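You operate a simulated robot arm through the tools that you are given. There is no shell and no other tool. Be economical: measure what you need, move in short steps, check, and stop when the job is done.

You are at the controls of a simulated two-armed robot. One attempt, no reset.

TASK
Pick up the beaker from the top of the table with the card holders with one hand, pass it to the other hand and put it on the grey bench beside the small tub. Stack the carton marked "Leaf feed" from the inside of the green flood tray on top of the carton marked "Root feed". Take the jar on the inside of the green flood tray and put it away on the shelf right of tank 02. Take the green sieve and put it on the top of the green tank. Shut the lower grey drawer. Push the bench cupboard door shut. Open the cabinet drawer, take the blue card from there and put it on the top of the narrow table and shut the drawer again. Open the filter bench drawer, take the label block marked "Fed" from the top of the cream bench and put it in the inside of the filter bench drawer and shut the drawer again. Put the blue dripper from the top of the cream bench on the planter end of the long bench and the green dripper on top of the brown planter. Do these in any order. Set down upright: beaker, jar, label block.

Only the result counts: the job must be done as asked and must still hold three seconds after the hand-in. Knocking over, shifting, dropping, spilling or breaking anything else fails it.

THE ROBOT
Two 7-joint arms with two-finger parallel grippers on one trunk, on a base that drives. Base frame: it is fixed to the floor where the robot stands at the start and does not move with it; the origin is under the middle of the robot, x ahead of it, y to its left, z up. Units: mm, rad, N and s.
The left shoulder is at the start at [60, 189, 1128], the right one opposite. With the tool pointing down near the work surface each hand reaches from about 100 to 640 mm from the robot's upright axis, wherever it stands, measured 20 degrees to its own side. Places, roughly: beaker [500, 250, 750]; bench cupboard door [800, -1500, 500]; blue card [5250, -2250, 1000]; brown planter [250, -3000, 750]; cabinet drawer [5300, -2300, 1100]; carton [0, 2500, 750]; dripper [250, -2750, 750]; filter bench drawer [2100, 1300, 600]; green sieve [0, 750, 750]; grey bench beside the small tub (18x16 cm) [2040, 2140, 780]; inside of the filter bench drawer [2100, 1300, 600]; jar [0, 2500, 750]; label block [250, -2750, 750]; lower grey drawer [600, -3100, 500]; planter end of the long bench [-100, 600, 800]; shelf right of tank 02 (26x20 cm) [5560, -5180, 700]; top of the green tank (24x22 cm) [2360, 2720, 1040]; top of the narrow table [2100, -3500, 800]. Payload 3.43 kg a hand.
Tool frame (each hand has its own): the origin (TCP) lies between the finger pads and is the grasp point; the fingertips stand 30 mm ahead of it; z points along the fingers, y is the line along which they close. Largest opening 94 mm; finger width 28, thickness 10; the body of the gripper, 50 by 96 mm, starts 55 mm behind the TCP.
Orientation is told as [roll, pitch, yaw] about the base's x, y, z axes, in that order, counted from this pose: with the fingers straight down and closing along the base's y, the tool's x points along the base's -x, its y along +y and its z along -z.

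THE INTERFACE
- The arms move only by the tool step_arm. It takes "left_moves", "right_moves" or both (then of equal length, played together; a hand with none holds still); each is a list of rows, each a list of 7 numbers: the shift along the tool's x, y, z in cm, then the turn, a rotation vector about the tool's x, y, z in rad, then the closure in counts, from 0 (fully open) to 255 (shut). In form: [[x, y, z, wx, wy, wz, grip], ...]. A call has 1 to 10 rows; each row is the pose to reach, as a shift and turn from the pose commanded when the call began, along the tool's axes at that moment. Rows are played at 5 a second. More than 50 mm and 0.15 rad between two rows, or a gripper value outside its range, and nothing of the call is played. A pose out of reach is approached as far as the arm can. The call stops where the force on the tool passes 40 N (or 10 N more than at its start, if that is more) or the arm is blocked; 0.2 s more then pass. Each finger travels about 153 mm/s and halts on what it meets, pressing with about 30 N; the grip force reading is that of the motor and also rises with nothing between the fingers. The clock runs only during rows and for 0.2 s after the last one: add rows that repeat a pose to give the fingers time. The reply holds the time, the measured pose of the TCP, the force on the tool along the base axes, the opening and the grip force, in the units named above and with some noise, with the torque about the TCP (base axes, N m) and any sound that the robot's microphone picked up.
- Cameras (640 x 400 px; columns grow to the right, rows downward): "scene" is now at [-40.6, 57.9, 1659.6]; the picture's right is [0.95, -0.31, 0.00], its down [-0.28, -0.85, -0.45] and it looks along [0.14, 0.43, -0.89] (base axes); focal length 251 px, centre (320, 200). "left" rides on the left gripper at [76, -14, -103] in its tool frame; the picture's right is [0.18, 0.98, 0.00], its down [-0.75, 0.14, -0.64] and it looks along [-0.63, 0.12, 0.77] (tool axes); focal length 243 px, centre (320, 200). "right" rides on the right gripper at [76, 14, -102] in its tool frame; the picture's right is [-0.18, 0.98, 0.00], its down [-0.75, -0.14, -0.64] and it looks along [-0.63, -0.12, 0.77] (tool axes); focal length 243 px, centre (320, 200). There is no depth. A picture from a camera that has moved, and an enlarged one, comes with that camera's place and axes in the base frame and with its lens.
- snapshot(camera): a new picture of that camera. The clock stands still meanwhile.
- slide_trunk(by): slides the trunk up (or, below 0, down) by that many mm; the arms and the scene camera ride with it, the base frame stays. It gives what a move gives, with no picture.
- drive_base(legs): drives the robot by 1 to 6 legs, each [ahead, left, turn to the left] in mm, mm and rad, along the robot's own axes; the way and the turn of a leg run together, so that a leg with both is an arc; at most 1500 mm and 3.142 rad a leg. The arms and the cameras ride along, it lands a little off, and it stops where it bumps. It gives what a move gives.
- turn_head(pan, tilt): turns the head with the scene camera to pan (to the left, within 1.501 rad either way) and tilt (down, from -0.506 to 1.204), counted from straight ahead of the robot. It gives what a move gives.
- inspect(camera, box): a new picture of the part [left, top, right, bottom] of that camera's present view, enlarged. The clock stands still meanwhile.
- job_done(): hands the job in; it is judged then, once.

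Work in short steps. Places have to be worked out from the pictures, the camera data and where the tool is seen: move nearer, look again, correct. Check each grasp and each placing, and mend what went wrong. You have 556 turns and 356 pictures in all, those below and enlarged ones among them. Open the grippers and draw the arms clear of the work before you hand the job in, unless the task says otherwise; then end with one line.

The tools are called after ">>>" as name(argument=value, ...) on one line, values as JSON. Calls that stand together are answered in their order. step_arm: Moves the arms, as the interface text tells. Its arguments: {"type":"object","properties":{"left_moves":{"type":"array","items":{"type":"array","items":{"type":"number"}}},"right_moves":{"type":"array","items":{"type":"array","items":{"type":"number"}}}},"required":[]} The other tools are called the same way: slide_trunk (by) slides the trunk up or down; drive_base (legs) drives the base; turn_head (pan, tilt) turns the head that bears the scene camera; snapshot (camera) takes a picture; inspect (camera, box) takes an enlarged picture of a part of a camera's view; job_done () hands the job in.

At the start:

```text
time: 0.0
left_position: [308.8, 336.3, 1108.0]
left_tcp_rot: [0.0, 0.0, -0.001]
left_ft_force: [0.0, 0.7, 0.2]
left_wrist_torque: [-0.01, 0.02, -0.04]
left_width: 94.0
left_finger_force: 0.0
right_position: [347.6, 41.6, 1043.9]
right_tcp_rot: [-0.001, -0.001, -0.001]
right_ft_force: [-0.5, -0.5, -0.5]
right_wrist_torque: [-0.03, 0.0, 0.03]
right_width: 94.2
right_finger_force: 0.0
trunk travel left (down, up): [-800.0, 190.0]
robot x, y, heading: [4.4, 1.2, -0.001]
head pan, tilt: [1.257, 1.101]
```

scene: 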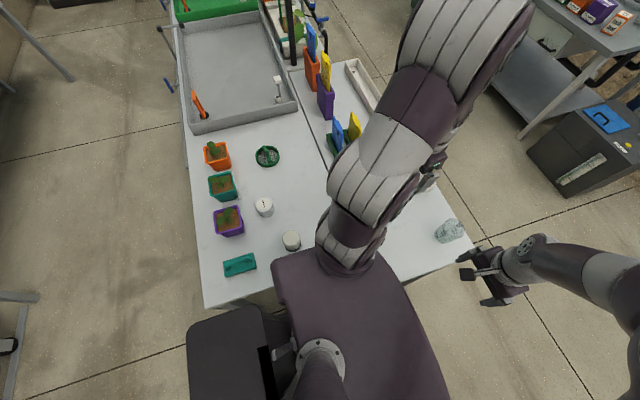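
right: 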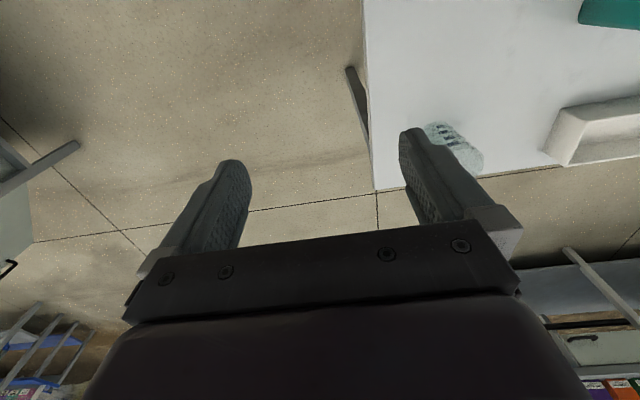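
left: 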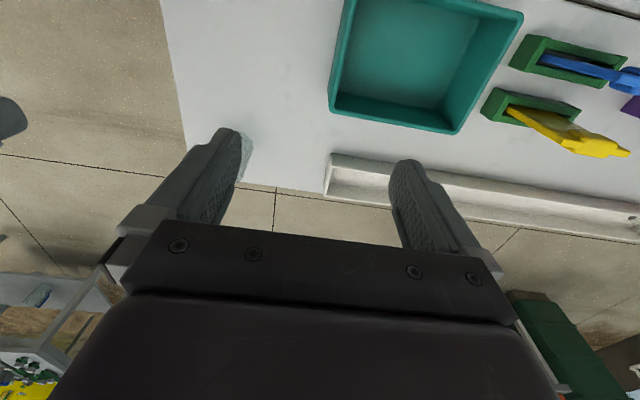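

The robot stands by the long bench; I look around first to build a map of the room.

>>> turn_head(pan=0.5, tilt=0.7)

>>> snapshot(camera="scene")

>>> turn_head(pan=0.3, tilt=0.2)

>>> snapshot(camera="scene")

>>> turn_head(pan=-1.0, tilt=0.3)

>>> snapshot(camera="scene")

>>> turn_head(pan=1.4, tilt=0.5)

>>> snapshot(camera="scene")

```text
time: 1.1
left_position: [309.9, 337.1, 1107.6]
left_tcp_rot: [0.0, 0.0, -0.001]
left_ft_force: [0.3, 0.7, 0.4]
left_wrist_torque: [-0.01, 0.04, 0.01]
left_width: 94.0
left_finger_force: 0.2
right_position: [346.5, 42.3, 1045.1]
right_tcp_rot: [0.0, 0.001, 0.0]
right_ft_force: [-0.1, 0.3, -0.3]
right_wrist_torque: [-0.01, 0.04, 0.01]
right_width: 93.8
right_finger_force: 0.0
trunk travel left (down, up): [-800.0, 190.0]
robot x, y, heading: [4.2, -1.3, 0.005]
head pan, tilt: [0.499, 0.7]
```

```text
352 pictures are left
camera scene: at [14.4, 38.8, 1689.7], right [0.48, -0.88, 0.0], down [-0.57, -0.31, -0.76], along [0.67, 0.37, -0.64], focal length 251 px, centre (320, 200)
```

scene: 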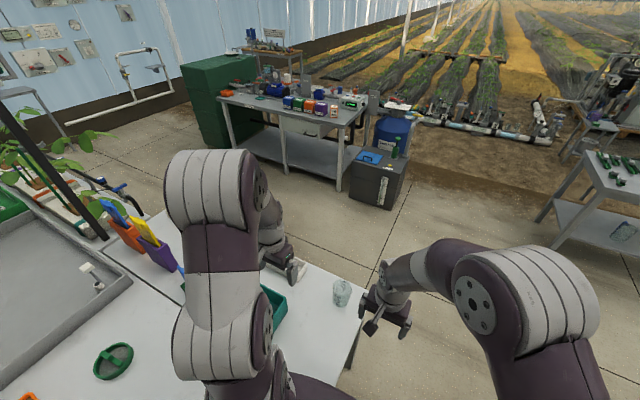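

```text
time: 2.0
left_position: [307.8, 336.7, 1107.1]
left_tcp_rot: [0.0, 0.0, 0.002]
left_ft_force: [-0.4, 0.1, -0.3]
left_wrist_torque: [0.01, -0.02, -0.03]
left_width: 94.1
left_finger_force: 0.1
right_position: [347.0, 42.6, 1043.8]
right_tcp_rot: [-0.001, 0.0, -0.001]
right_ft_force: [-0.4, -0.1, 0.3]
right_wrist_torque: [0.01, -0.04, -0.05]
right_width: 94.1
right_finger_force: 0.1
trunk travel left (down, up): [-800.0, 190.0]
robot x, y, heading: [-1.2, -0.8, -0.0]
head pan, tilt: [0.3, 0.201]
```

```text
351 pictures are left
camera scene: at [28.9, 25.6, 1735.1], right [0.3, -0.96, 0.0], down [-0.19, -0.06, -0.98], along [0.94, 0.29, -0.2], focal length 251 px, centre (320, 200)
```

scene: 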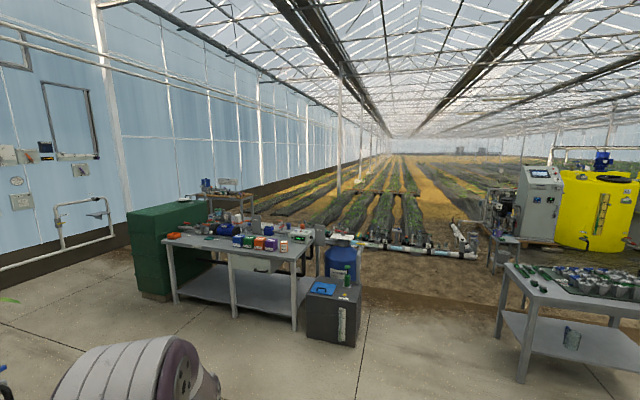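

```text
time: 3.5
left_position: [308.5, 337.1, 1107.1]
left_tcp_rot: [0.0, 0.0, 0.0]
left_ft_force: [1.8, 0.6, -0.8]
left_wrist_torque: [-0.04, 0.04, 0.0]
left_width: 94.2
left_finger_force: 0.1
right_position: [348.5, 42.0, 1043.3]
right_tcp_rot: [0.001, -0.001, 0.0]
right_ft_force: [-0.6, -0.6, 0.5]
right_wrist_torque: [0.01, -0.02, -0.01]
right_width: 94.1
right_finger_force: 0.1
trunk travel left (down, up): [-800.0, 190.0]
robot x, y, heading: [-1.0, 0.0, 0.002]
head pan, tilt: [-1.0, 0.3]
```

```text
350 pictures are left
camera scene: at [-9.6, -80.5, 1725.9], right [-0.84, -0.54, 0.0], down [-0.16, 0.25, -0.96], along [0.52, -0.8, -0.3], focal length 251 px, centre (320, 200)
```

scene: 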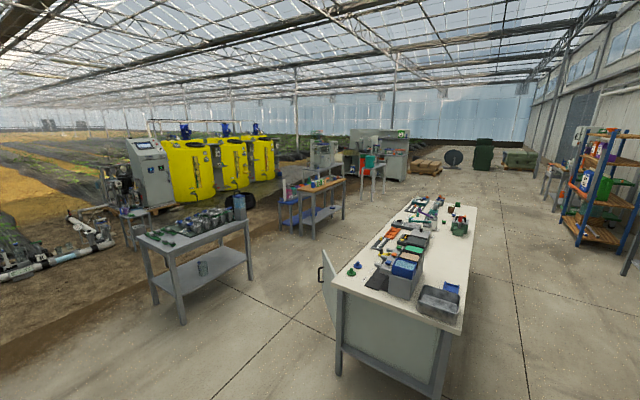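

```text
time: 5.7
left_position: [309.0, 337.4, 1108.4]
left_tcp_rot: [0.0, 0.0, 0.0]
left_ft_force: [0.3, -0.3, 0.7]
left_wrist_torque: [0.0, 0.02, 0.07]
left_width: 94.1
left_finger_force: 0.0
right_position: [347.2, 43.4, 1044.5]
right_tcp_rot: [-0.001, 0.0, -0.001]
right_ft_force: [-0.2, -0.5, -0.6]
right_wrist_torque: [-0.02, 0.02, -0.05]
right_width: 93.9
right_finger_force: 0.0
trunk travel left (down, up): [-800.0, 190.0]
robot x, y, heading: [-1.9, -4.3, 0.001]
head pan, tilt: [1.4, 0.499]
```

```text
349 pictures are left
camera scene: at [-44.5, 87.7, 1707.5], right [0.99, -0.17, 0.0], down [-0.08, -0.47, -0.88], along [0.15, 0.87, -0.48], focal length 251 px, centre (320, 200)
```

scene: 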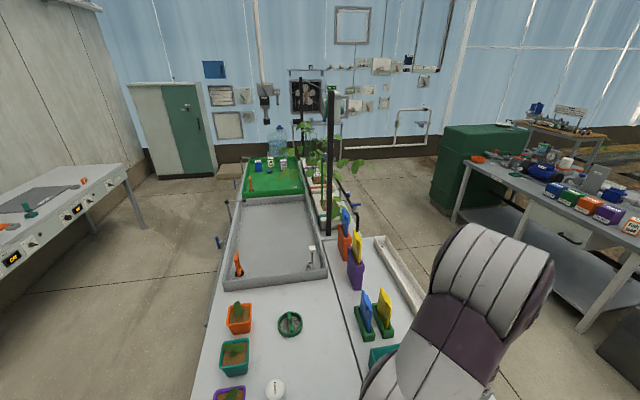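

The beaker is around [500, 210]. I move the left hand over toward it, the right hand out of the way.

>>> step_arm(left_moves=[[-2.4, -2.5, 1, 0, 0, 0, 0], [-4.8, -5, 2, 0, 0, 0, 0], [-7.2, -7.5, 3, 0, 0, 0, 0], [-9.6, -10, 4, 0, 0, 0, 0], [-11, -12.7, 6, 0, 0, 0, 0], [-11, -12.7, 6, 0, 0, 0, 0]], right_moves=[[0, -3, 0, 0, 0, 0, 0], [0, -6, 0, 0, 0, 0, 0], [0, -9, 0, 0, 0, 0, 0], [0, -12, 0, 0, 0, 0, 0], [0, -15, 0, 0, 0, 0, 0], [0, -15, 0, 0, 0, 0, 0]])

>>> snapshot(camera="left")

>>> turn_head(pan=0.6, tilt=0.9)

>>> snapshot(camera="scene")

```text
time: 7.1
left_position: [416.2, 210.9, 1048.0]
left_tcp_rot: [-0.001, 0.001, 0.0]
left_ft_force: [0.0, 0.1, 0.4]
left_wrist_torque: [0.0, -0.01, 0.03]
left_width: 93.8
left_finger_force: 0.0
right_position: [346.0, -107.1, 1040.1]
right_tcp_rot: [-0.001, 0.002, 0.0]
right_ft_force: [-0.2, -0.1, -0.3]
right_wrist_torque: [0.0, 0.02, 0.01]
right_width: 94.0
right_finger_force: 0.1
trunk travel left (down, up): [-800.0, 190.0]
robot x, y, heading: [-0.3, -2.5, 0.004]
head pan, tilt: [1.4, 0.499]
```

```text
348 pictures are left
camera left: at [338.7, 197.1, 1150.7], right [-0.18, 0.98, 0.0], down [0.75, 0.14, 0.64], along [0.63, 0.12, -0.77], focal length 243 px, centre (320, 200)
```

left: 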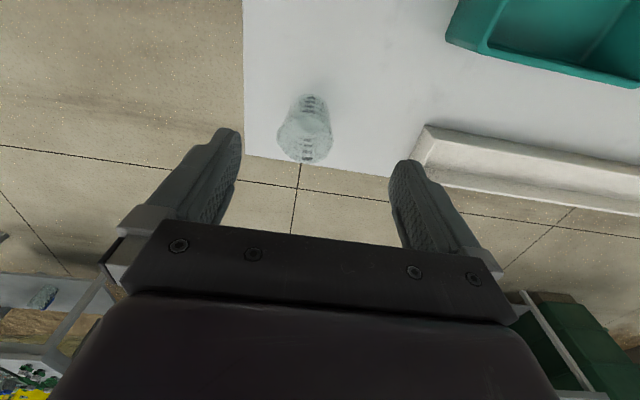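

```text
time: 8.2
left_position: [415.8, 209.2, 1047.3]
left_tcp_rot: [0.0, 0.0, 0.0]
left_ft_force: [0.2, 1.0, 0.3]
left_wrist_torque: [-0.01, 0.04, 0.03]
left_width: 93.9
left_finger_force: 0.0
right_position: [347.3, -107.7, 1040.5]
right_tcp_rot: [0.001, -0.001, 0.001]
right_ft_force: [-0.1, 0.7, -0.4]
right_wrist_torque: [-0.04, 0.01, 0.0]
right_width: 94.3
right_finger_force: 0.0
trunk travel left (down, up): [-800.0, 190.0]
robot x, y, heading: [1.1, -0.0, 0.003]
head pan, tilt: [0.6, 0.901]
```

```text
347 pictures are left
camera scene: at [2.1, 40.9, 1673.6], right [0.57, -0.82, 0.0], down [-0.65, -0.44, -0.62], along [0.51, 0.35, -0.78], focal length 251 px, centre (320, 200)
```

scene: 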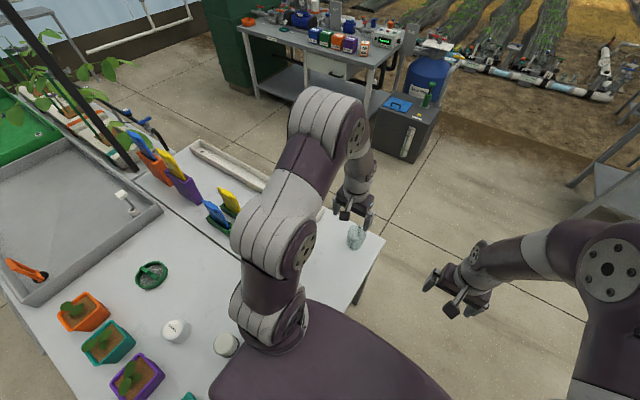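

Beaker centre judged near [483, 204], top about 870. I go above it and look again.

>>> step_arm(left_moves=[[-2.4, -0.2, 2, 0, 0, 0, 0], [-4.7, -0.4, 5, 0, 0, 0, 0], [-4.7, -0.5, 8, 0, 0, 0, 0], [-4.7, -0.5, 8, 0, 0, 0, 0]])

>>> snapshot(camera="left")

```text
time: 9.2
left_position: [464.6, 206.3, 967.1]
left_tcp_rot: [-0.001, -0.003, -0.002]
left_ft_force: [0.1, -0.8, 0.1]
left_wrist_torque: [0.01, 0.0, -0.02]
left_width: 93.9
left_finger_force: 0.1
right_position: [346.4, -108.5, 1041.1]
right_tcp_rot: [0.0, -0.001, -0.001]
right_ft_force: [-0.3, 0.0, 0.0]
right_wrist_torque: [-0.01, -0.01, -0.03]
right_width: 94.0
right_finger_force: 0.2
trunk travel left (down, up): [-800.0, 190.0]
robot x, y, heading: [-2.6, -1.7, -0.001]
head pan, tilt: [0.6, 0.901]
```

```text
346 pictures are left
camera left: at [386.9, 192.3, 1070.6], right [-0.18, 0.98, 0.0], down [0.75, 0.14, 0.64], along [0.63, 0.12, -0.77], focal length 243 px, centre (320, 200)
```

left: 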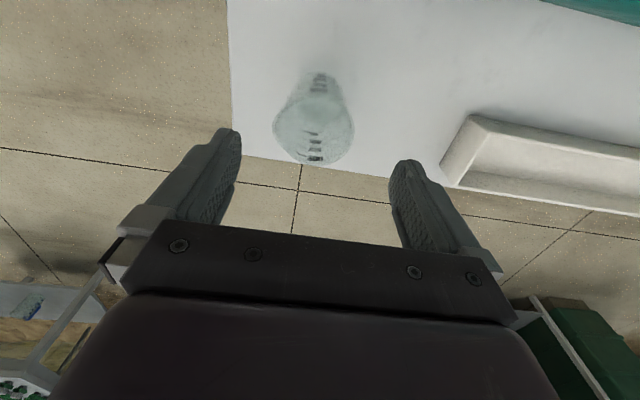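

>>> step_arm(left_moves=[[-1.2, 0, 3, 0, 0, 0, 0], [-1.2, 0, 6, 0, 0, 0, 0], [-1.2, 0, 6, 0, 0, 0, 0]])

>>> snapshot(camera="left")

>>> inspect(camera="scene", box=[260, 150, 420, 280])

```text
time: 10.0
left_position: [476.7, 204.5, 909.3]
left_tcp_rot: [0.001, -0.001, 0.0]
left_ft_force: [-0.6, -0.7, -0.2]
left_wrist_torque: [-0.01, 0.04, 0.01]
left_width: 93.9
left_finger_force: 0.0
right_position: [346.8, -108.8, 1041.0]
right_tcp_rot: [0.0, 0.0, -0.002]
right_ft_force: [-0.1, -0.7, 0.2]
right_wrist_torque: [0.02, 0.01, 0.01]
right_width: 94.0
right_finger_force: 0.1
trunk travel left (down, up): [-800.0, 190.0]
robot x, y, heading: [2.2, 3.1, 0.001]
head pan, tilt: [0.6, 0.901]
```

```text
345 pictures are left
camera left: at [399.6, 191.0, 1010.6], right [-0.18, 0.98, 0.0], down [0.75, 0.14, 0.64], along [0.63, 0.12, -0.77], focal length 243 px, centre (320, 200)
```

left: 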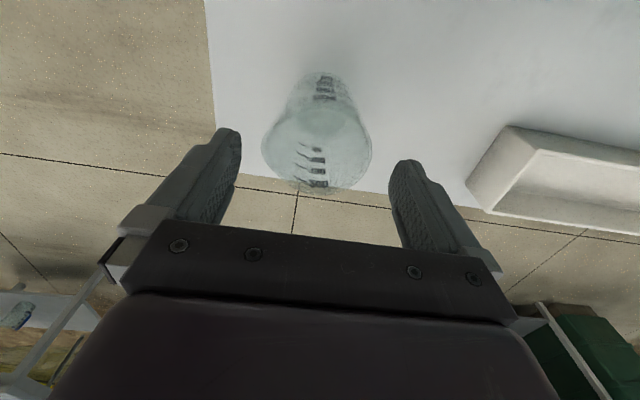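

```text
3.08 times, centred on (340, 215) of scene
camera zoom: at [1.4, 40.4, 1673.6], right [0.56, -0.83, 0.0], down [-0.65, -0.44, -0.62], along [0.51, 0.35, -0.78], focal length 773 px, centre (258, 154)
```

zoom: 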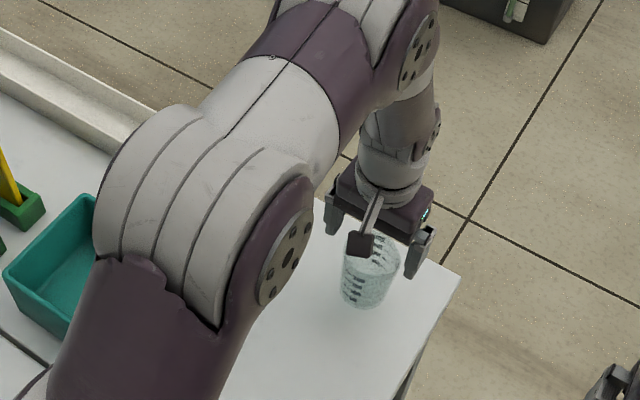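

Well aligned: rim ~48 mm below the TCP. I descend 9 cm straddling the beaker.

>>> step_arm(left_moves=[[0, -0.1, 3, 0, 0, 0, 0], [0, -0.1, 6, 0, 0, 0, 0], [0, -0.1, 9, 0, 0, 0, 0], [0, -0.1, 9, 0, 0, 0, 0]])

>>> snapshot(camera="left")

```text
time: 11.0
left_position: [480.6, 202.9, 816.5]
left_tcp_rot: [0.0, -0.001, 0.001]
left_ft_force: [0.0, 0.4, 0.3]
left_wrist_torque: [0.0, -0.03, 0.03]
left_width: 94.0
left_finger_force: 0.1
right_position: [345.2, -108.6, 1041.0]
right_tcp_rot: [0.0, -0.003, 0.001]
right_ft_force: [-0.7, -0.5, 0.1]
right_wrist_torque: [0.02, 0.0, 0.02]
right_width: 93.7
right_finger_force: 0.1
trunk travel left (down, up): [-800.0, 190.0]
robot x, y, heading: [-1.4, -2.0, -0.002]
head pan, tilt: [0.6, 0.901]
```

```text
343 pictures are left
camera left: at [402.4, 190.4, 920.5], right [-0.18, 0.98, 0.0], down [0.75, 0.14, 0.64], along [0.63, 0.12, -0.77], focal length 243 px, centre (320, 200)
```

left: 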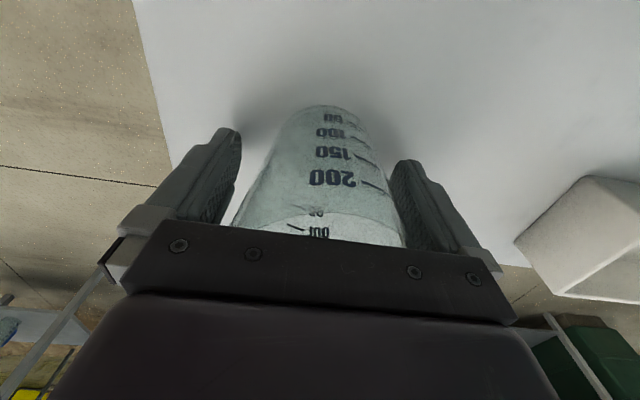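

Beaker sits between the fingers; close.

>>> step_arm(left_moves=[[0, 0, 0, 0, 0, 0, 60], [0, 0, 0, 0, 0, 0, 120], [0, 0, 0, 0, 0, 0, 150], [0, 0, 0, 0, 0, 0, 150]])

```text
time: 12.0
left_position: [480.6, 203.3, 817.2]
left_tcp_rot: [0.0, -0.002, 0.001]
left_ft_force: [0.4, 0.3, 0.8]
left_wrist_torque: [0.05, 0.0, 0.0]
left_width: 66.0
left_finger_force: 30.2
right_position: [346.1, -108.4, 1040.0]
right_tcp_rot: [0.0, 0.001, 0.001]
right_ft_force: [0.5, -0.7, 0.0]
right_wrist_torque: [0.01, -0.02, 0.02]
right_width: 93.8
right_finger_force: 0.0
trunk travel left (down, up): [-800.0, 190.0]
robot x, y, heading: [-2.5, -2.0, -0.001]
head pan, tilt: [0.6, 0.901]
```

Held at 66 mm. For a mid-air pass I want the left grip higher on the beaker, so I reopen, raise 22 mm and regrip.

>>> step_arm(left_moves=[[0, 0, 0, 0, 0, 0, 0], [0, 0, 0, 0, 0, 0, 0], [0, 0, -2.2, 0, 0, 0, 0], [0, 0, -2.2, 0, 0, 0, 0], [0, 0, -2.2, 0, 0, 0, 120], [0, 0, -2.2, 0, 0, 0, 150], [0, 0, -2.2, 0, 0, 0, 150], [0, 0, -5, 0, 0, 0, 150], [0, 0, -5, 0, 0, 0, 150]])

>>> snapshot(camera="left")

```text
time: 14.0
left_position: [479.6, 203.8, 867.9]
left_tcp_rot: [-0.002, 0.0, 0.0]
left_ft_force: [-0.2, -0.5, 0.3]
left_wrist_torque: [0.0, 0.0, 0.01]
left_width: 67.2
left_finger_force: 29.8
right_position: [346.4, -107.4, 1040.5]
right_tcp_rot: [0.0, 0.0, -0.002]
right_ft_force: [1.2, -0.2, -0.3]
right_wrist_torque: [-0.06, -0.01, -0.01]
right_width: 93.7
right_finger_force: 0.0
trunk travel left (down, up): [-800.0, 190.0]
robot x, y, heading: [-0.3, 3.3, -0.004]
head pan, tilt: [0.6, 0.901]
```

```text
342 pictures are left
camera left: at [401.9, 191.1, 971.4], right [-0.18, 0.98, 0.0], down [0.75, 0.14, 0.64], along [0.63, 0.12, -0.77], focal length 243 px, centre (320, 200)
```

left: 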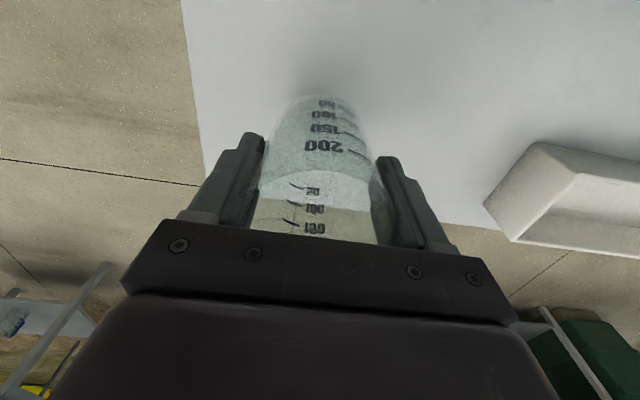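

Beaker lifted. Raise it and bring it to the middle, while the right hand starts turning to a sideways pose.

>>> step_arm(left_moves=[[0, 0, -3, 0, 0, 0, 150], [0, 0, -7, 0, 0, 0, 150], [1, -2, -10, 0, 0, 0, 150], [2, -4, -13, 0, 0, 0, 150], [3, -6, -14, 0, 0, 0, 150], [4, -7, -14, 0, 0, 0, 150], [6, -9, -14, 0, 0, 0, 150], [6, -9, -14, 0, 0, 0, 150], [6, -9, -14, 0, 0, 0, 150], [6, -9, -14, 0, 0, 0, 150]], right_moves=[[0, -1, 0, -0.0627, 0.0627, 0.1087, 0], [0, -2, 0, -0.1254, 0.1254, 0.2174, 0], [0, -3, 0, -0.1881, 0.1881, 0.3261, 0], [0, -4, 0, -0.2508, 0.2508, 0.4348, 0], [0, -5, 0, -0.3135, 0.3135, 0.5435, 0], [0, -6, 0, -0.3762, 0.3762, 0.6522, 0], [0, -7, 0, -0.4389, 0.4389, 0.7609, 0], [0, -8, 0, -0.5016, 0.5016, 0.8696, 0], [0, -9, 0, -0.5643, 0.5643, 0.9783, 0], [0, -10, 0, -0.627, 0.627, 1.087, 0]])

>>> step_arm(right_moves=[[0, 0, 0, -0.0627, 0.0627, 0.1087, 0], [0, 0, 0, -0.1254, 0.1254, 0.2174, 0], [0, 0, 0, -0.1881, 0.1881, 0.3261, 0], [0, 0, 0, -0.1881, 0.1881, 0.3261, 0], [0, 0, 0, -0.1881, 0.1881, 0.3261, 0]])

>>> turn_head(pan=0.1, tilt=0.95)

>>> snapshot(camera="scene")

>>> snapshot(camera="right")

```text
time: 16.2
left_position: [416.6, 112.3, 1009.5]
left_tcp_rot: [-0.001, 0.0, 0.001]
left_ft_force: [-0.7, -0.1, -0.2]
left_wrist_torque: [-0.02, -0.01, 0.0]
left_width: 66.7
left_finger_force: 30.3
right_position: [328.3, -194.1, 1025.7]
right_tcp_rot: [0.226, 0.816, -1.063]
right_ft_force: [-0.8, 0.1, -0.5]
right_wrist_torque: [0.0, -0.01, -0.03]
right_width: 94.0
right_finger_force: 0.0
right hand out of reach, approached as far as the arm can: row 9, 10
trunk travel left (down, up): [-800.0, 190.0]
robot x, y, heading: [-4.6, 2.0, -0.001]
head pan, tilt: [0.6, 0.901]
```

```text
time: 17.4
left_position: [417.7, 114.7, 1008.0]
left_tcp_rot: [-0.002, 0.001, 0.002]
left_ft_force: [0.4, 0.6, -0.5]
left_wrist_torque: [0.0, 0.02, 0.01]
left_width: 67.0
left_finger_force: 29.9
right_position: [285.7, -173.2, 999.9]
right_tcp_rot: [-0.001, 1.047, -1.573]
right_ft_force: [-0.3, -0.4, 0.3]
right_wrist_torque: [-0.02, 0.01, 0.01]
right_width: 93.8
right_finger_force: 0.1
right hand out of reach, approached as far as the arm can: row 1, 2, 3, 4, 5
trunk travel left (down, up): [-800.0, 190.0]
robot x, y, heading: [-0.7, 0.6, 0.004]
head pan, tilt: [0.6, 0.901]
```

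```text
time: 18.4
left_position: [417.3, 114.2, 1010.0]
left_tcp_rot: [0.002, 0.0, -0.001]
left_ft_force: [0.6, 1.1, -0.3]
left_wrist_torque: [-0.02, 0.01, -0.03]
left_width: 67.0
left_finger_force: 30.4
right_position: [285.5, -172.8, 999.5]
right_tcp_rot: [0.0, 1.044, -1.57]
right_ft_force: [-0.9, -1.1, -0.2]
right_wrist_torque: [0.01, -0.01, 0.02]
right_width: 93.8
right_finger_force: 0.1
trunk travel left (down, up): [-800.0, 190.0]
robot x, y, heading: [-1.6, 1.5, 0.002]
head pan, tilt: [0.099, 0.949]
```

```text
341 pictures are left
camera scene: at [12.4, 5.2, 1670.0], right [0.1, -0.99, 0.0], down [-0.81, -0.08, -0.58], along [0.58, 0.06, -0.81], focal length 251 px, centre (320, 200)
```

scene: 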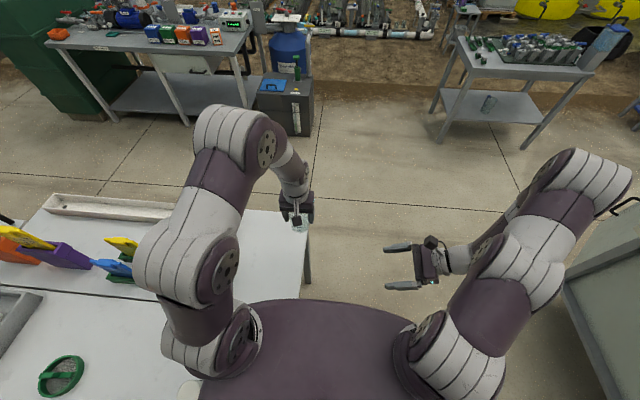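

```text
340 pictures are left
camera right: at [298.7, -223.1, 1116.7], right [0.98, -0.09, -0.16], down [-0.14, -0.93, -0.33], along [-0.12, 0.35, -0.93], focal length 243 px, centre (320, 200)
```

right: 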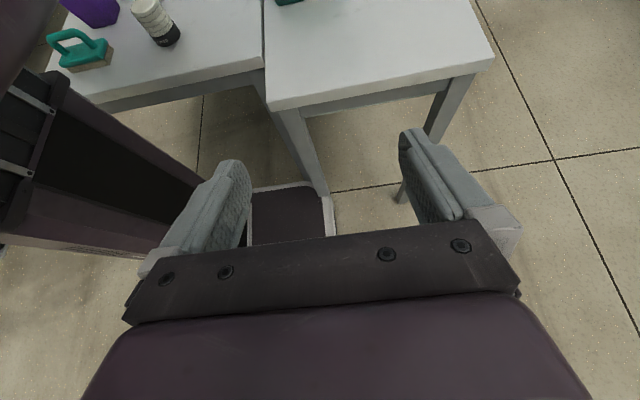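

The right hand is in the sideways pose. Next a partial move toward a pregrasp, tilting further towards horizontal, checking where it really ends.

>>> step_arm(right_moves=[[1, 2, 2.5, 0, 0.131, 0, 0], [2, 4, 5, 0, 0.262, 0, 0], [3, 6, 7.5, 0, 0.262, 0, 0], [3, 6, 7.5, 0, 0.262, 0, 0], [3, 6, 7.5, 0, 0.262, 0, 0]])

```text
time: 19.6
left_position: [418.9, 113.0, 1008.9]
left_tcp_rot: [-0.001, 0.0, 0.0]
left_ft_force: [0.5, -0.1, 0.1]
left_wrist_torque: [0.0, -0.05, 0.01]
left_width: 67.0
left_finger_force: 29.8
right_position: [208.3, -131.7, 956.5]
right_tcp_rot: [0.001, 1.308, -1.571]
right_ft_force: [-0.4, -0.8, 0.0]
right_wrist_torque: [-0.03, -0.02, 0.02]
right_width: 94.2
right_finger_force: 0.1
right hand out of reach, approached as far as the arm can: row 1, 2, 3, 4, 5
trunk travel left (down, up): [-800.0, 190.0]
robot x, y, heading: [-0.2, -3.3, 0.002]
head pan, tilt: [0.099, 0.949]
```

That orientation isn't reachable there. I turn the right wrist back and will use a forward-left pointing tilt instead.

>>> step_arm(right_moves=[[0, 0, 0, 0.075, -0.075, -0.0978, 0], [0, 0, 0, 0.15, -0.15, -0.1956, 0], [0, 0, 0, 0.225, -0.225, -0.2934, 0], [0, 0, 0, 0.3, -0.3, -0.3912, 0], [0, 0, 0, 0.375, -0.375, -0.489, 0], [0, 0, 0, 0.45, -0.45, -0.5868, 0], [0, 0, 0, 0.525, -0.525, -0.6846, 0], [0, 0, 0, 0.6, -0.6, -0.7824, 0], [0, 0, 0, 0.675, -0.675, -0.8802, 0], [0, 0, 0, 0.75, -0.75, -0.978, 0]])

>>> step_arm(right_moves=[[0, 0, 0, 0.075, -0.075, -0.0978, 0], [0, 0, 0, 0.15, -0.15, -0.1956, 0], [0, 0, 0, 0.225, -0.225, -0.2934, 0], [0, 0, 0, 0.2643, -0.2643, -0.3438, 0], [0, 0, 0, 0.2643, -0.2643, -0.3438, 0]])

```text
time: 21.6
left_position: [416.1, 114.6, 1009.7]
left_tcp_rot: [-0.001, 0.001, 0.0]
left_ft_force: [0.1, -0.6, 0.1]
left_wrist_torque: [-0.01, -0.01, 0.02]
left_width: 67.0
left_finger_force: 30.0
right_position: [217.3, -131.5, 960.9]
right_tcp_rot: [0.263, 0.363, -0.387]
right_ft_force: [3.9, -0.9, 3.1]
right_wrist_torque: [0.11, 0.7, 0.01]
right_width: 94.0
right_finger_force: 0.1
trunk travel left (down, up): [-800.0, 190.0]
robot x, y, heading: [-2.8, -1.2, -0.002]
head pan, tilt: [0.099, 0.949]
stopped in row 10 (right hand): the force on the tool passed its limit at 68 N (the readings are from after the stop); the commanded pose is now the measured one
```

```text
time: 22.0
left_position: [415.8, 114.5, 1008.8]
left_tcp_rot: [-0.001, 0.0, 0.0]
left_ft_force: [-0.2, 0.1, 0.1]
left_wrist_torque: [-0.02, -0.02, -0.02]
left_width: 66.8
left_finger_force: 30.4
right_position: [223.8, -130.4, 963.4]
right_tcp_rot: [0.246, 0.306, -0.357]
right_ft_force: [2.9, 0.2, 2.4]
right_wrist_torque: [0.04, 0.42, 0.0]
right_width: 93.9
right_finger_force: 0.0
trunk travel left (down, up): [-800.0, 190.0]
robot x, y, heading: [0.7, 2.2, -0.001]
head pan, tilt: [0.099, 0.949]
stopped in row 1 (right hand): the force on the tool passed its limit at 58 N (the readings are from after the stop); the commanded pose is now the measured one
```

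The wrist touches the robot's own trunk, so I move the hand forward and up away from it.

>>> step_arm(right_moves=[[-3, 0, -1, 0, 0, 0, 0], [-6, 0, -3, 0, 0, 0, 0], [-9, 0, -5, 0, 0, 0, 0], [-12, 0, -6, 0, 0, 0, 0], [-12, 0, -6, 0, 0, 0, 0]])

```text
time: 23.2
left_position: [418.6, 113.2, 1009.1]
left_tcp_rot: [0.001, 0.001, 0.001]
left_ft_force: [0.3, -0.9, -0.3]
left_wrist_torque: [0.0, -0.01, 0.01]
left_width: 67.0
left_finger_force: 29.9
right_position: [341.3, -194.0, 980.9]
right_tcp_rot: [0.246, 0.308, -0.357]
right_ft_force: [-1.4, -0.7, -0.3]
right_wrist_torque: [0.01, -0.03, -0.01]
right_width: 94.0
right_finger_force: 0.1
trunk travel left (down, up): [-800.0, 190.0]
robot x, y, heading: [-2.9, 0.7, -0.002]
head pan, tilt: [0.099, 0.949]
```

Now free. I move the left hand with beaker a bit forward, and turn the right hand to point forward-left and 30° below horizontal.

>>> step_arm(left_moves=[[-1, -0.5, 0, 0, 0, 0, 150], [-2, -1, 0, 0, 0, 0, 150], [-3, -1.5, 0, 0, 0, 0, 150], [-4, -2, 0, 0, 0, 0, 150], [-5, -2.5, 0, 0, 0, 0, 150], [-6, -3, 0, 0, 0, 0, 150], [-6, -3, 0, 0, 0, 0, 150], [-6, -3, 0, 0, 0, 0, 150], [-6, -3, 0, 0, 0, 0, 150], [-6, -3, 0, 0, 0, 0, 150]], right_moves=[[-0.4, 0.4, 0, -0.0213, -0.0866, -0.106, 0], [-0.8, 0.8, 0, -0.0425, -0.1731, -0.2119, 0], [-1.2, 1.2, 0, -0.0638, -0.2597, -0.3179, 0], [-1.6, 1.6, 0, -0.0851, -0.3463, -0.4238, 0], [-2, 2, 0, -0.1063, -0.4328, -0.5298, 0], [-2.4, 2.4, 0, -0.1276, -0.5194, -0.6358, 0], [-2.8, 2.8, 0, -0.1489, -0.606, -0.7417, 0], [-3.2, 3.2, 0, -0.1701, -0.6925, -0.8477, 0], [-3.6, 3.6, 0, -0.1914, -0.7791, -0.9536, 0], [-4, 4, 0, -0.2127, -0.8657, -1.0596, 0]])

>>> step_arm(right_moves=[[0, 0, 0, -0.0213, -0.0866, -0.106, 0], [0, 0, 0, -0.0425, -0.1731, -0.2119, 0], [0, 0, 0, -0.0425, -0.1731, -0.2119, 0]])

>>> snapshot(camera="scene")

>>> snapshot(camera="right")

```text
time: 25.4
left_position: [477.2, 82.0, 1008.9]
left_tcp_rot: [0.001, 0.001, -0.001]
left_ft_force: [0.7, -0.3, -0.8]
left_wrist_torque: [-0.01, -0.04, 0.0]
left_width: 66.9
left_finger_force: 29.9
right_position: [394.4, -169.9, 979.9]
right_tcp_rot: [0.226, -0.852, 0.457]
right_ft_force: [0.2, -0.3, 0.0]
right_wrist_torque: [-0.02, 0.01, 0.01]
right_width: 94.1
right_finger_force: 0.0
trunk travel left (down, up): [-800.0, 190.0]
robot x, y, heading: [-0.7, -1.5, 0.0]
head pan, tilt: [0.099, 0.949]
```

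```text
time: 26.2
left_position: [476.8, 82.2, 1008.3]
left_tcp_rot: [0.0, 0.0, -0.001]
left_ft_force: [0.3, -0.1, -0.5]
left_wrist_torque: [0.0, 0.02, -0.04]
left_width: 67.0
left_finger_force: 29.9
right_position: [404.2, -163.0, 985.8]
right_tcp_rot: [-0.006, -1.027, 0.789]
right_ft_force: [-0.4, -0.5, 0.5]
right_wrist_torque: [-0.01, 0.02, 0.02]
right_width: 94.1
right_finger_force: 0.1
right hand out of reach, approached as far as the arm can: row 2, 3
trunk travel left (down, up): [-800.0, 190.0]
robot x, y, heading: [-3.2, 1.9, 0.002]
head pan, tilt: [0.099, 0.949]
```

```text
339 pictures are left
camera scene: at [11.9, 5.5, 1670.0], right [0.1, -1.0, 0.0], down [-0.81, -0.08, -0.58], along [0.58, 0.06, -0.81], focal length 251 px, centre (320, 200)
```

scene: 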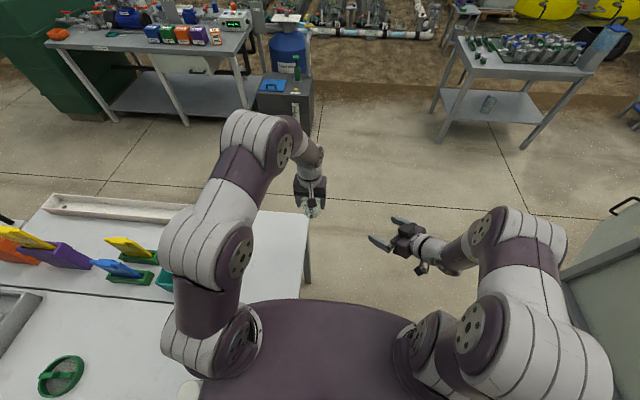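

```text
338 pictures are left
camera right: at [302.9, -243.2, 973.9], right [-0.63, 0.76, 0.15], down [-0.01, -0.21, 0.98], along [0.78, 0.61, 0.14], focal length 243 px, centre (320, 200)
```

right: 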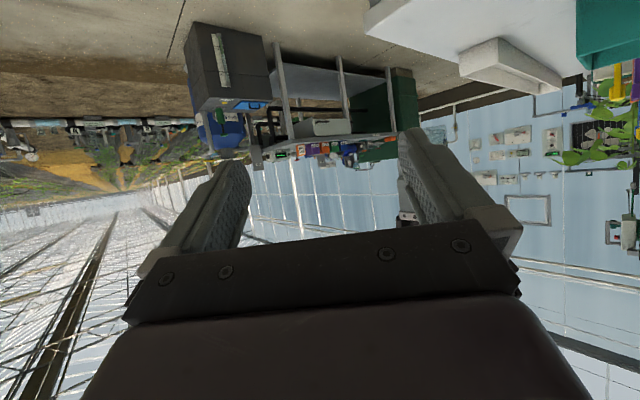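

Pose reached. Move to a pregrasp 110 mm short of the beaker along the fingers.

>>> step_arm(right_moves=[[-1.8, 2.4, 1.7, 0, 0, 0, 0], [-3.6, 4.8, 3.4, 0, 0, 0, 0], [-5.4, 7.2, 5.1, 0, 0, 0, 0], [-7.2, 9.6, 6.8, 0, 0, 0, 0], [-8.8, 12, 8.5, 0, 0, 0, 0], [-8.8, 12, 8.5, 0, 0, 0, 0]])

>>> snapshot(camera="right")

>>> inspect(camera="scene", box=[240, 140, 480, 290])

```text
time: 27.6
left_position: [477.0, 81.4, 1009.3]
left_tcp_rot: [-0.001, -0.001, 0.0]
left_ft_force: [0.2, -0.6, 0.2]
left_wrist_torque: [-0.02, -0.02, 0.03]
left_width: 67.1
left_finger_force: 30.6
right_position: [402.3, 3.6, 1018.3]
right_tcp_rot: [0.002, -1.049, 0.781]
right_ft_force: [0.1, 0.0, -0.2]
right_wrist_torque: [0.02, -0.02, -0.01]
right_width: 94.1
right_finger_force: 0.0
trunk travel left (down, up): [-800.0, 190.0]
robot x, y, heading: [-1.5, 2.0, -0.002]
head pan, tilt: [0.099, 0.949]
```

```text
337 pictures are left
camera right: at [300.6, -74.4, 1004.1], right [-0.63, 0.76, 0.16], down [-0.03, -0.23, 0.97], along [0.78, 0.61, 0.16], focal length 243 px, centre (320, 200)
```

right: 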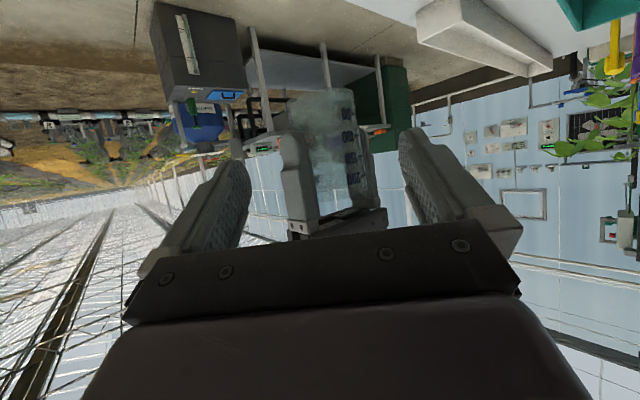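

```text
2.67 times, centred on (360, 215) of scene
camera zoom: at [12.6, 4.5, 1670.0], right [0.1, -1.0, 0.0], down [-0.81, -0.08, -0.58], along [0.58, 0.06, -0.81], focal length 670 px, centre (213, 160)
```

zoom: 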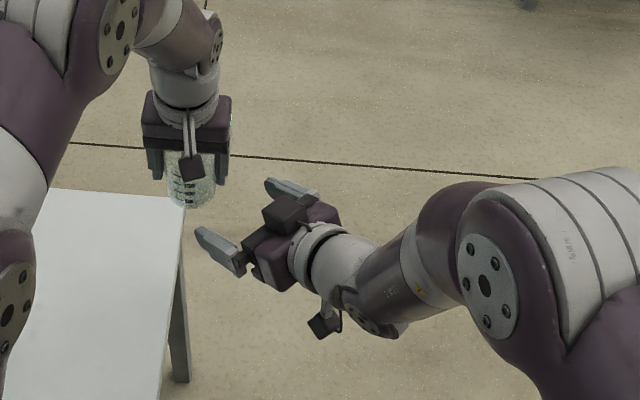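

The side view shows the beaker's bottom at z≈948 (about 85 mm tall, table ≈ 778), so the left fingers cover too much of it. I set it back at its spot and regrip just the upper part.

>>> step_arm(left_moves=[[0, 4, 0, 0, 0, 0, 150], [0, 8, 0, 0, 0, 0, 150], [0, 12, 0, 0, 0, 0, 150], [0, 12, 4, 0, 0, 0, 150], [0, 12, 8, 0, 0, 0, 150], [0, 12, 12, 0, 0, 0, 150], [0, 12, 15, 0, 0, 0, 150], [0, 12, 16.3, 0, 0, 0, 150], [0, 12, 16.8, 0, 0, 0, 150], [0, 12, 16.8, 0, 0, 0, 150]])

>>> snapshot(camera="left")

```text
time: 29.8
left_position: [478.1, 204.3, 840.9]
left_tcp_rot: [0.002, -0.001, -0.001]
left_ft_force: [-0.4, -0.2, 0.0]
left_wrist_torque: [0.01, 0.04, -0.04]
left_width: 67.3
left_finger_force: 30.0
right_position: [401.2, 5.5, 1018.6]
right_tcp_rot: [0.001, -1.05, 0.784]
right_ft_force: [-0.6, -0.2, 0.8]
right_wrist_torque: [0.0, 0.04, -0.01]
right_width: 94.1
right_finger_force: 0.1
trunk travel left (down, up): [-800.0, 190.0]
robot x, y, heading: [-1.0, -0.5, 0.001]
head pan, tilt: [0.099, 0.949]
```

```text
335 pictures are left
camera left: at [400.2, 191.7, 944.6], right [-0.18, 0.98, 0.0], down [0.75, 0.14, 0.64], along [0.63, 0.12, -0.77], focal length 243 px, centre (320, 200)
```

left: 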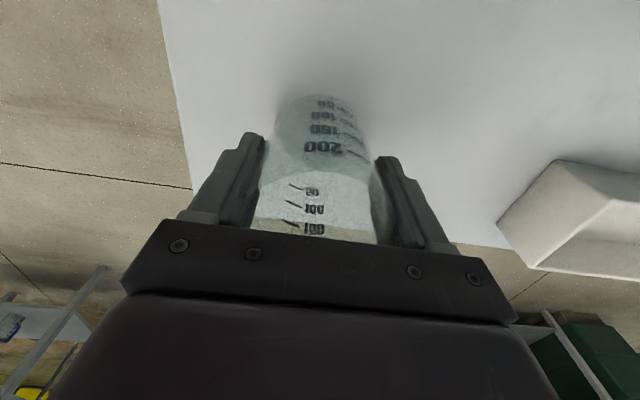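

>>> step_arm(left_moves=[[0, 0, 0.2, 0, 0, 0, 150], [0, 0, 0.3, 0, 0, 0, 150], [0, 0, 0.3, 0, 0, 0, 150]])

```text
time: 30.6
left_position: [478.0, 204.3, 839.3]
left_tcp_rot: [0.001, -0.004, 0.0]
left_ft_force: [0.8, 2.5, 9.1]
left_wrist_torque: [0.42, 0.03, -0.02]
left_width: 66.9
left_finger_force: 30.7
right_position: [401.4, 5.2, 1020.1]
right_tcp_rot: [0.0, -1.048, 0.787]
right_ft_force: [0.1, 1.3, 0.2]
right_wrist_torque: [-0.01, -0.03, 0.0]
right_width: 94.2
right_finger_force: 0.1
trunk travel left (down, up): [-800.0, 190.0]
robot x, y, heading: [-5.7, 3.6, -0.002]
head pan, tilt: [0.099, 0.949]
```

Contact with the table. Open, raise 28 mm, regrip on the rim area.

>>> step_arm(left_moves=[[0, 0, 0, 0, 0, 0, 0], [0, 0, 0, 0, 0, 0, 0], [0, 0, -2.8, 0, 0, 0, 0], [0, 0, -2.8, 0, 0, 0, 0], [0, 0, -2.8, 0, 0, 0, 120], [0, 0, -2.8, 0, 0, 0, 150], [0, 0, -2.8, 0, 0, 0, 150], [0, 0, -5.5, 0, 0, 0, 150], [0, 0, -9, 0, 0, 0, 150], [0, 0, -9, 0, 0, 0, 150]])

>>> snapshot(camera="left")

```text
time: 32.8
left_position: [479.1, 204.4, 929.0]
left_tcp_rot: [0.0, 0.002, 0.0]
left_ft_force: [-0.7, 0.2, -0.5]
left_wrist_torque: [-0.01, 0.03, 0.0]
left_width: 67.3
left_finger_force: 30.1
right_position: [403.3, 5.6, 1018.1]
right_tcp_rot: [0.002, -1.047, 0.787]
right_ft_force: [0.7, -0.6, 0.1]
right_wrist_torque: [0.04, 0.0, 0.01]
right_width: 94.0
right_finger_force: 0.1
trunk travel left (down, up): [-800.0, 190.0]
robot x, y, heading: [-0.6, 0.4, -0.002]
head pan, tilt: [0.099, 0.949]
```

```text
334 pictures are left
camera left: at [400.8, 191.3, 1032.4], right [-0.18, 0.98, 0.0], down [0.75, 0.14, 0.64], along [0.63, 0.12, -0.77], focal length 243 px, centre (320, 200)
```

left: 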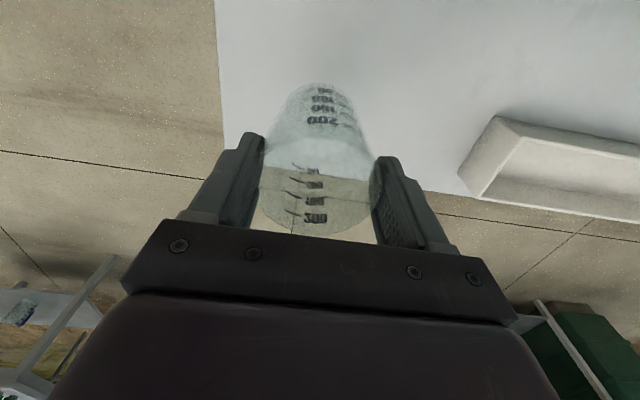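

>>> step_arm(left_moves=[[0, 0, -4, 0, 0, 0, 150], [0, 0, -8, 0, 0, 0, 150], [0, -1, -11.1, 0, 0, 0, 150], [0, -4, -11.1, 0, 0, 0, 150], [0, -7, -11.1, 0, 0, 0, 150], [0, -9.5, -11.1, 0, 0, 0, 150], [0, -12, -11.1, 0, 0, 0, 150], [0, -12, -11.1, 0, 0, 0, 150]], right_moves=[[-1.3, 0, -0.7, 0, 0, 0, 0], [-2.6, 0.2, -1.5, 0, 0, 0, 0], [-2.6, 0.2, -1.5, 0, 0, 0, 0], [-2.6, 0.2, -1.5, 0, 0, 0, 0], [-2.6, 0.2, -1.5, 0, 0, 0, 0], [-2.6, 0.2, -1.5, 0, 0, 0, 0], [-2.6, 0.2, -1.5, 0, 0, 0, 0], [-2.6, 0.2, -1.5, 0, 0, 0, 0]])

>>> snapshot(camera="right")

```text
time: 34.6
left_position: [477.6, 83.5, 1038.5]
left_tcp_rot: [0.001, 0.001, 0.0]
left_ft_force: [0.7, -0.2, 0.1]
left_wrist_torque: [0.01, 0.01, 0.0]
left_width: 67.1
left_finger_force: 30.0
right_position: [400.3, 5.5, 1047.7]
right_tcp_rot: [-0.001, -1.049, 0.786]
right_ft_force: [-1.1, 1.1, 0.2]
right_wrist_torque: [0.02, -0.01, 0.02]
right_width: 93.9
right_finger_force: 0.0
trunk travel left (down, up): [-800.0, 190.0]
robot x, y, heading: [-1.3, 0.5, 0.001]
head pan, tilt: [0.099, 0.949]
```

```text
333 pictures are left
camera right: at [299.1, -73.6, 1032.8], right [-0.63, 0.76, 0.16], down [-0.03, -0.23, 0.97], along [0.78, 0.61, 0.16], focal length 243 px, centre (320, 200)
```

right: 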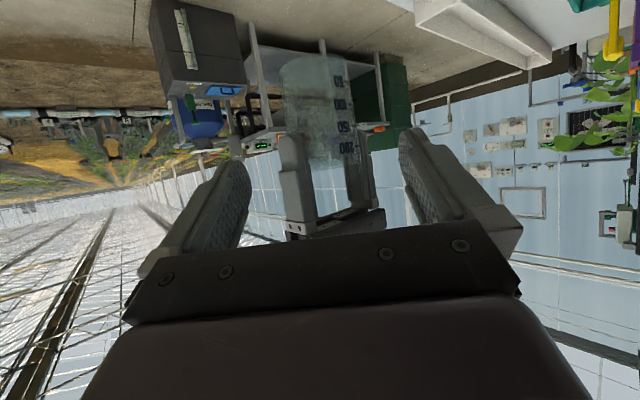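

Bottom ≈ 953, as planned. Advance along the fingers in two steps.

>>> step_arm(right_moves=[[0, 0, 2.5, 0, 0, 0, 0], [0, 0, 5, 0, 0, 0, 0], [0, 0, 7, 0, 0, 0, 0], [0, 0, 7, 0, 0, 0, 0]])

>>> snapshot(camera="right")

>>> inspect(camera="scene", box=[240, 140, 400, 240])

```text
time: 35.6
left_position: [477.1, 82.9, 1037.3]
left_tcp_rot: [0.0, -0.001, 0.001]
left_ft_force: [-0.2, 0.2, -0.4]
left_wrist_torque: [-0.01, 0.03, -0.02]
left_width: 67.3
left_finger_force: 29.9
right_position: [445.1, 47.6, 1014.3]
right_tcp_rot: [0.003, -1.048, 0.786]
right_ft_force: [-0.1, 0.4, -0.4]
right_wrist_torque: [0.01, 0.0, 0.0]
right_width: 94.2
right_finger_force: 0.0
trunk travel left (down, up): [-800.0, 190.0]
robot x, y, heading: [0.5, 3.1, -0.001]
head pan, tilt: [0.099, 0.949]
```

```text
332 pictures are left
camera right: at [342.9, -31.7, 999.4], right [-0.63, 0.76, 0.16], down [-0.03, -0.23, 0.97], along [0.78, 0.61, 0.16], focal length 243 px, centre (320, 200)
```

right: 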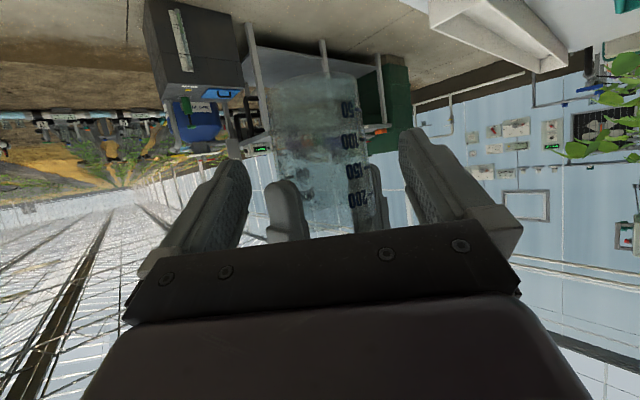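

```text
4.00 times, centred on (320, 190) of scene
camera zoom: at [12.1, 5.0, 1670.0], right [0.1, -1.0, 0.0], down [-0.81, -0.08, -0.58], along [0.58, 0.06, -0.81], focal length 1005 px, centre (320, 240)
```

zoom: 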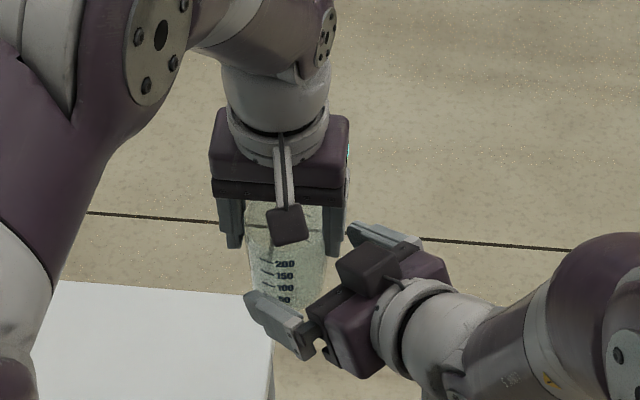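

Left's near finger would get close to my right finger when closing; I yaw the left hand ~0.7 rad about the beaker axis to clear it.

>>> step_arm(left_moves=[[0, 0, 0, 0, 0, 0.14, 150], [0, 0, 0, 0, 0, 0.28, 150], [0, 0, 0, 0, 0, 0.42, 150], [0, 0, 0, 0, 0, 0.56, 150], [0, 0, 0, 0, 0, 0.7, 150], [0, 0, 0, 0, 0, 0.7, 150]])

>>> snapshot(camera="right")

```text
time: 37.0
left_position: [477.0, 83.0, 1037.2]
left_tcp_rot: [0.001, 0.0, -0.703]
left_ft_force: [0.1, 0.5, 0.4]
left_wrist_torque: [0.01, -0.02, 0.02]
left_width: 66.9
left_finger_force: 29.8
right_position: [444.1, 47.8, 1013.8]
right_tcp_rot: [-0.001, -1.05, 0.785]
right_ft_force: [-0.4, 1.2, -0.8]
right_wrist_torque: [0.0, 0.0, -0.01]
right_width: 93.9
right_finger_force: 0.0
trunk travel left (down, up): [-800.0, 190.0]
robot x, y, heading: [-3.6, -2.6, -0.002]
head pan, tilt: [0.099, 0.949]
```

```text
330 pictures are left
camera right: at [343.0, -31.8, 999.5], right [-0.63, 0.76, 0.16], down [-0.03, -0.23, 0.97], along [0.78, 0.61, 0.16], focal length 243 px, centre (320, 200)
```

right: 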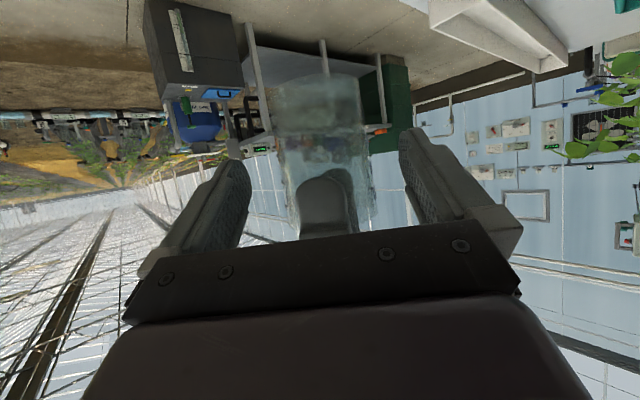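

>>> step_arm(right_moves=[[0, 0, 2, 0, 0, 0, 0], [0, 0, 4, 0, 0, 0, 0], [0, 0, 4, 0, 0, 0, 0], [0, 0, 4, 0, 0, 0, 100], [0, 0, 4, 0, 0, 0, 150], [0, 0, 4, 0, 0, 0, 150]])

>>> snapshot(camera="right")

>>> inspect(camera="scene", box=[240, 140, 400, 240])

```text
time: 37.7
left_position: [480.1, 84.9, 1039.1]
left_tcp_rot: [0.006, -0.002, -0.699]
left_ft_force: [5.8, 5.4, -4.5]
left_wrist_torque: [-0.06, -0.02, -0.06]
left_width: 66.9
left_finger_force: 30.3
right_position: [465.0, 71.1, 995.0]
right_tcp_rot: [0.003, -1.048, 0.783]
right_ft_force: [-6.6, -5.7, 3.5]
right_wrist_torque: [0.34, -0.34, 0.08]
right_width: 93.7
right_finger_force: 0.1
trunk travel left (down, up): [-800.0, 190.0]
robot x, y, heading: [1.3, -0.9, 0.006]
head pan, tilt: [0.099, 0.949]
stopped in row 3 (left hand): the force on the tool passed its limit at 45 N (the readings are from after the stop); the commanded pose is now the measured one
```

```text
329 pictures are left
camera right: at [363.6, -7.8, 980.8], right [-0.63, 0.76, 0.16], down [-0.03, -0.23, 0.97], along [0.78, 0.61, 0.16], focal length 243 px, centre (320, 200)
```

right: 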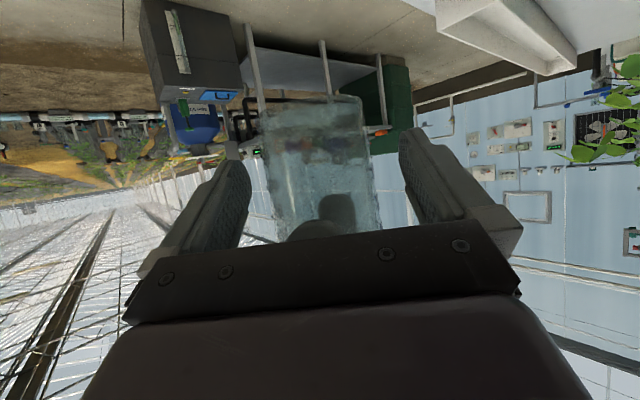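

```text
4.00 times, centred on (320, 190) of scene
camera zoom: at [12.0, 5.1, 1670.0], right [0.1, -1.0, 0.0], down [-0.81, -0.08, -0.58], along [0.58, 0.06, -0.81], focal length 1005 px, centre (320, 240)
```

zoom: 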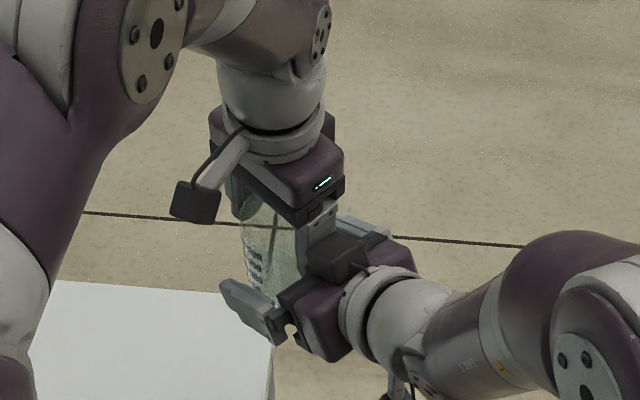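

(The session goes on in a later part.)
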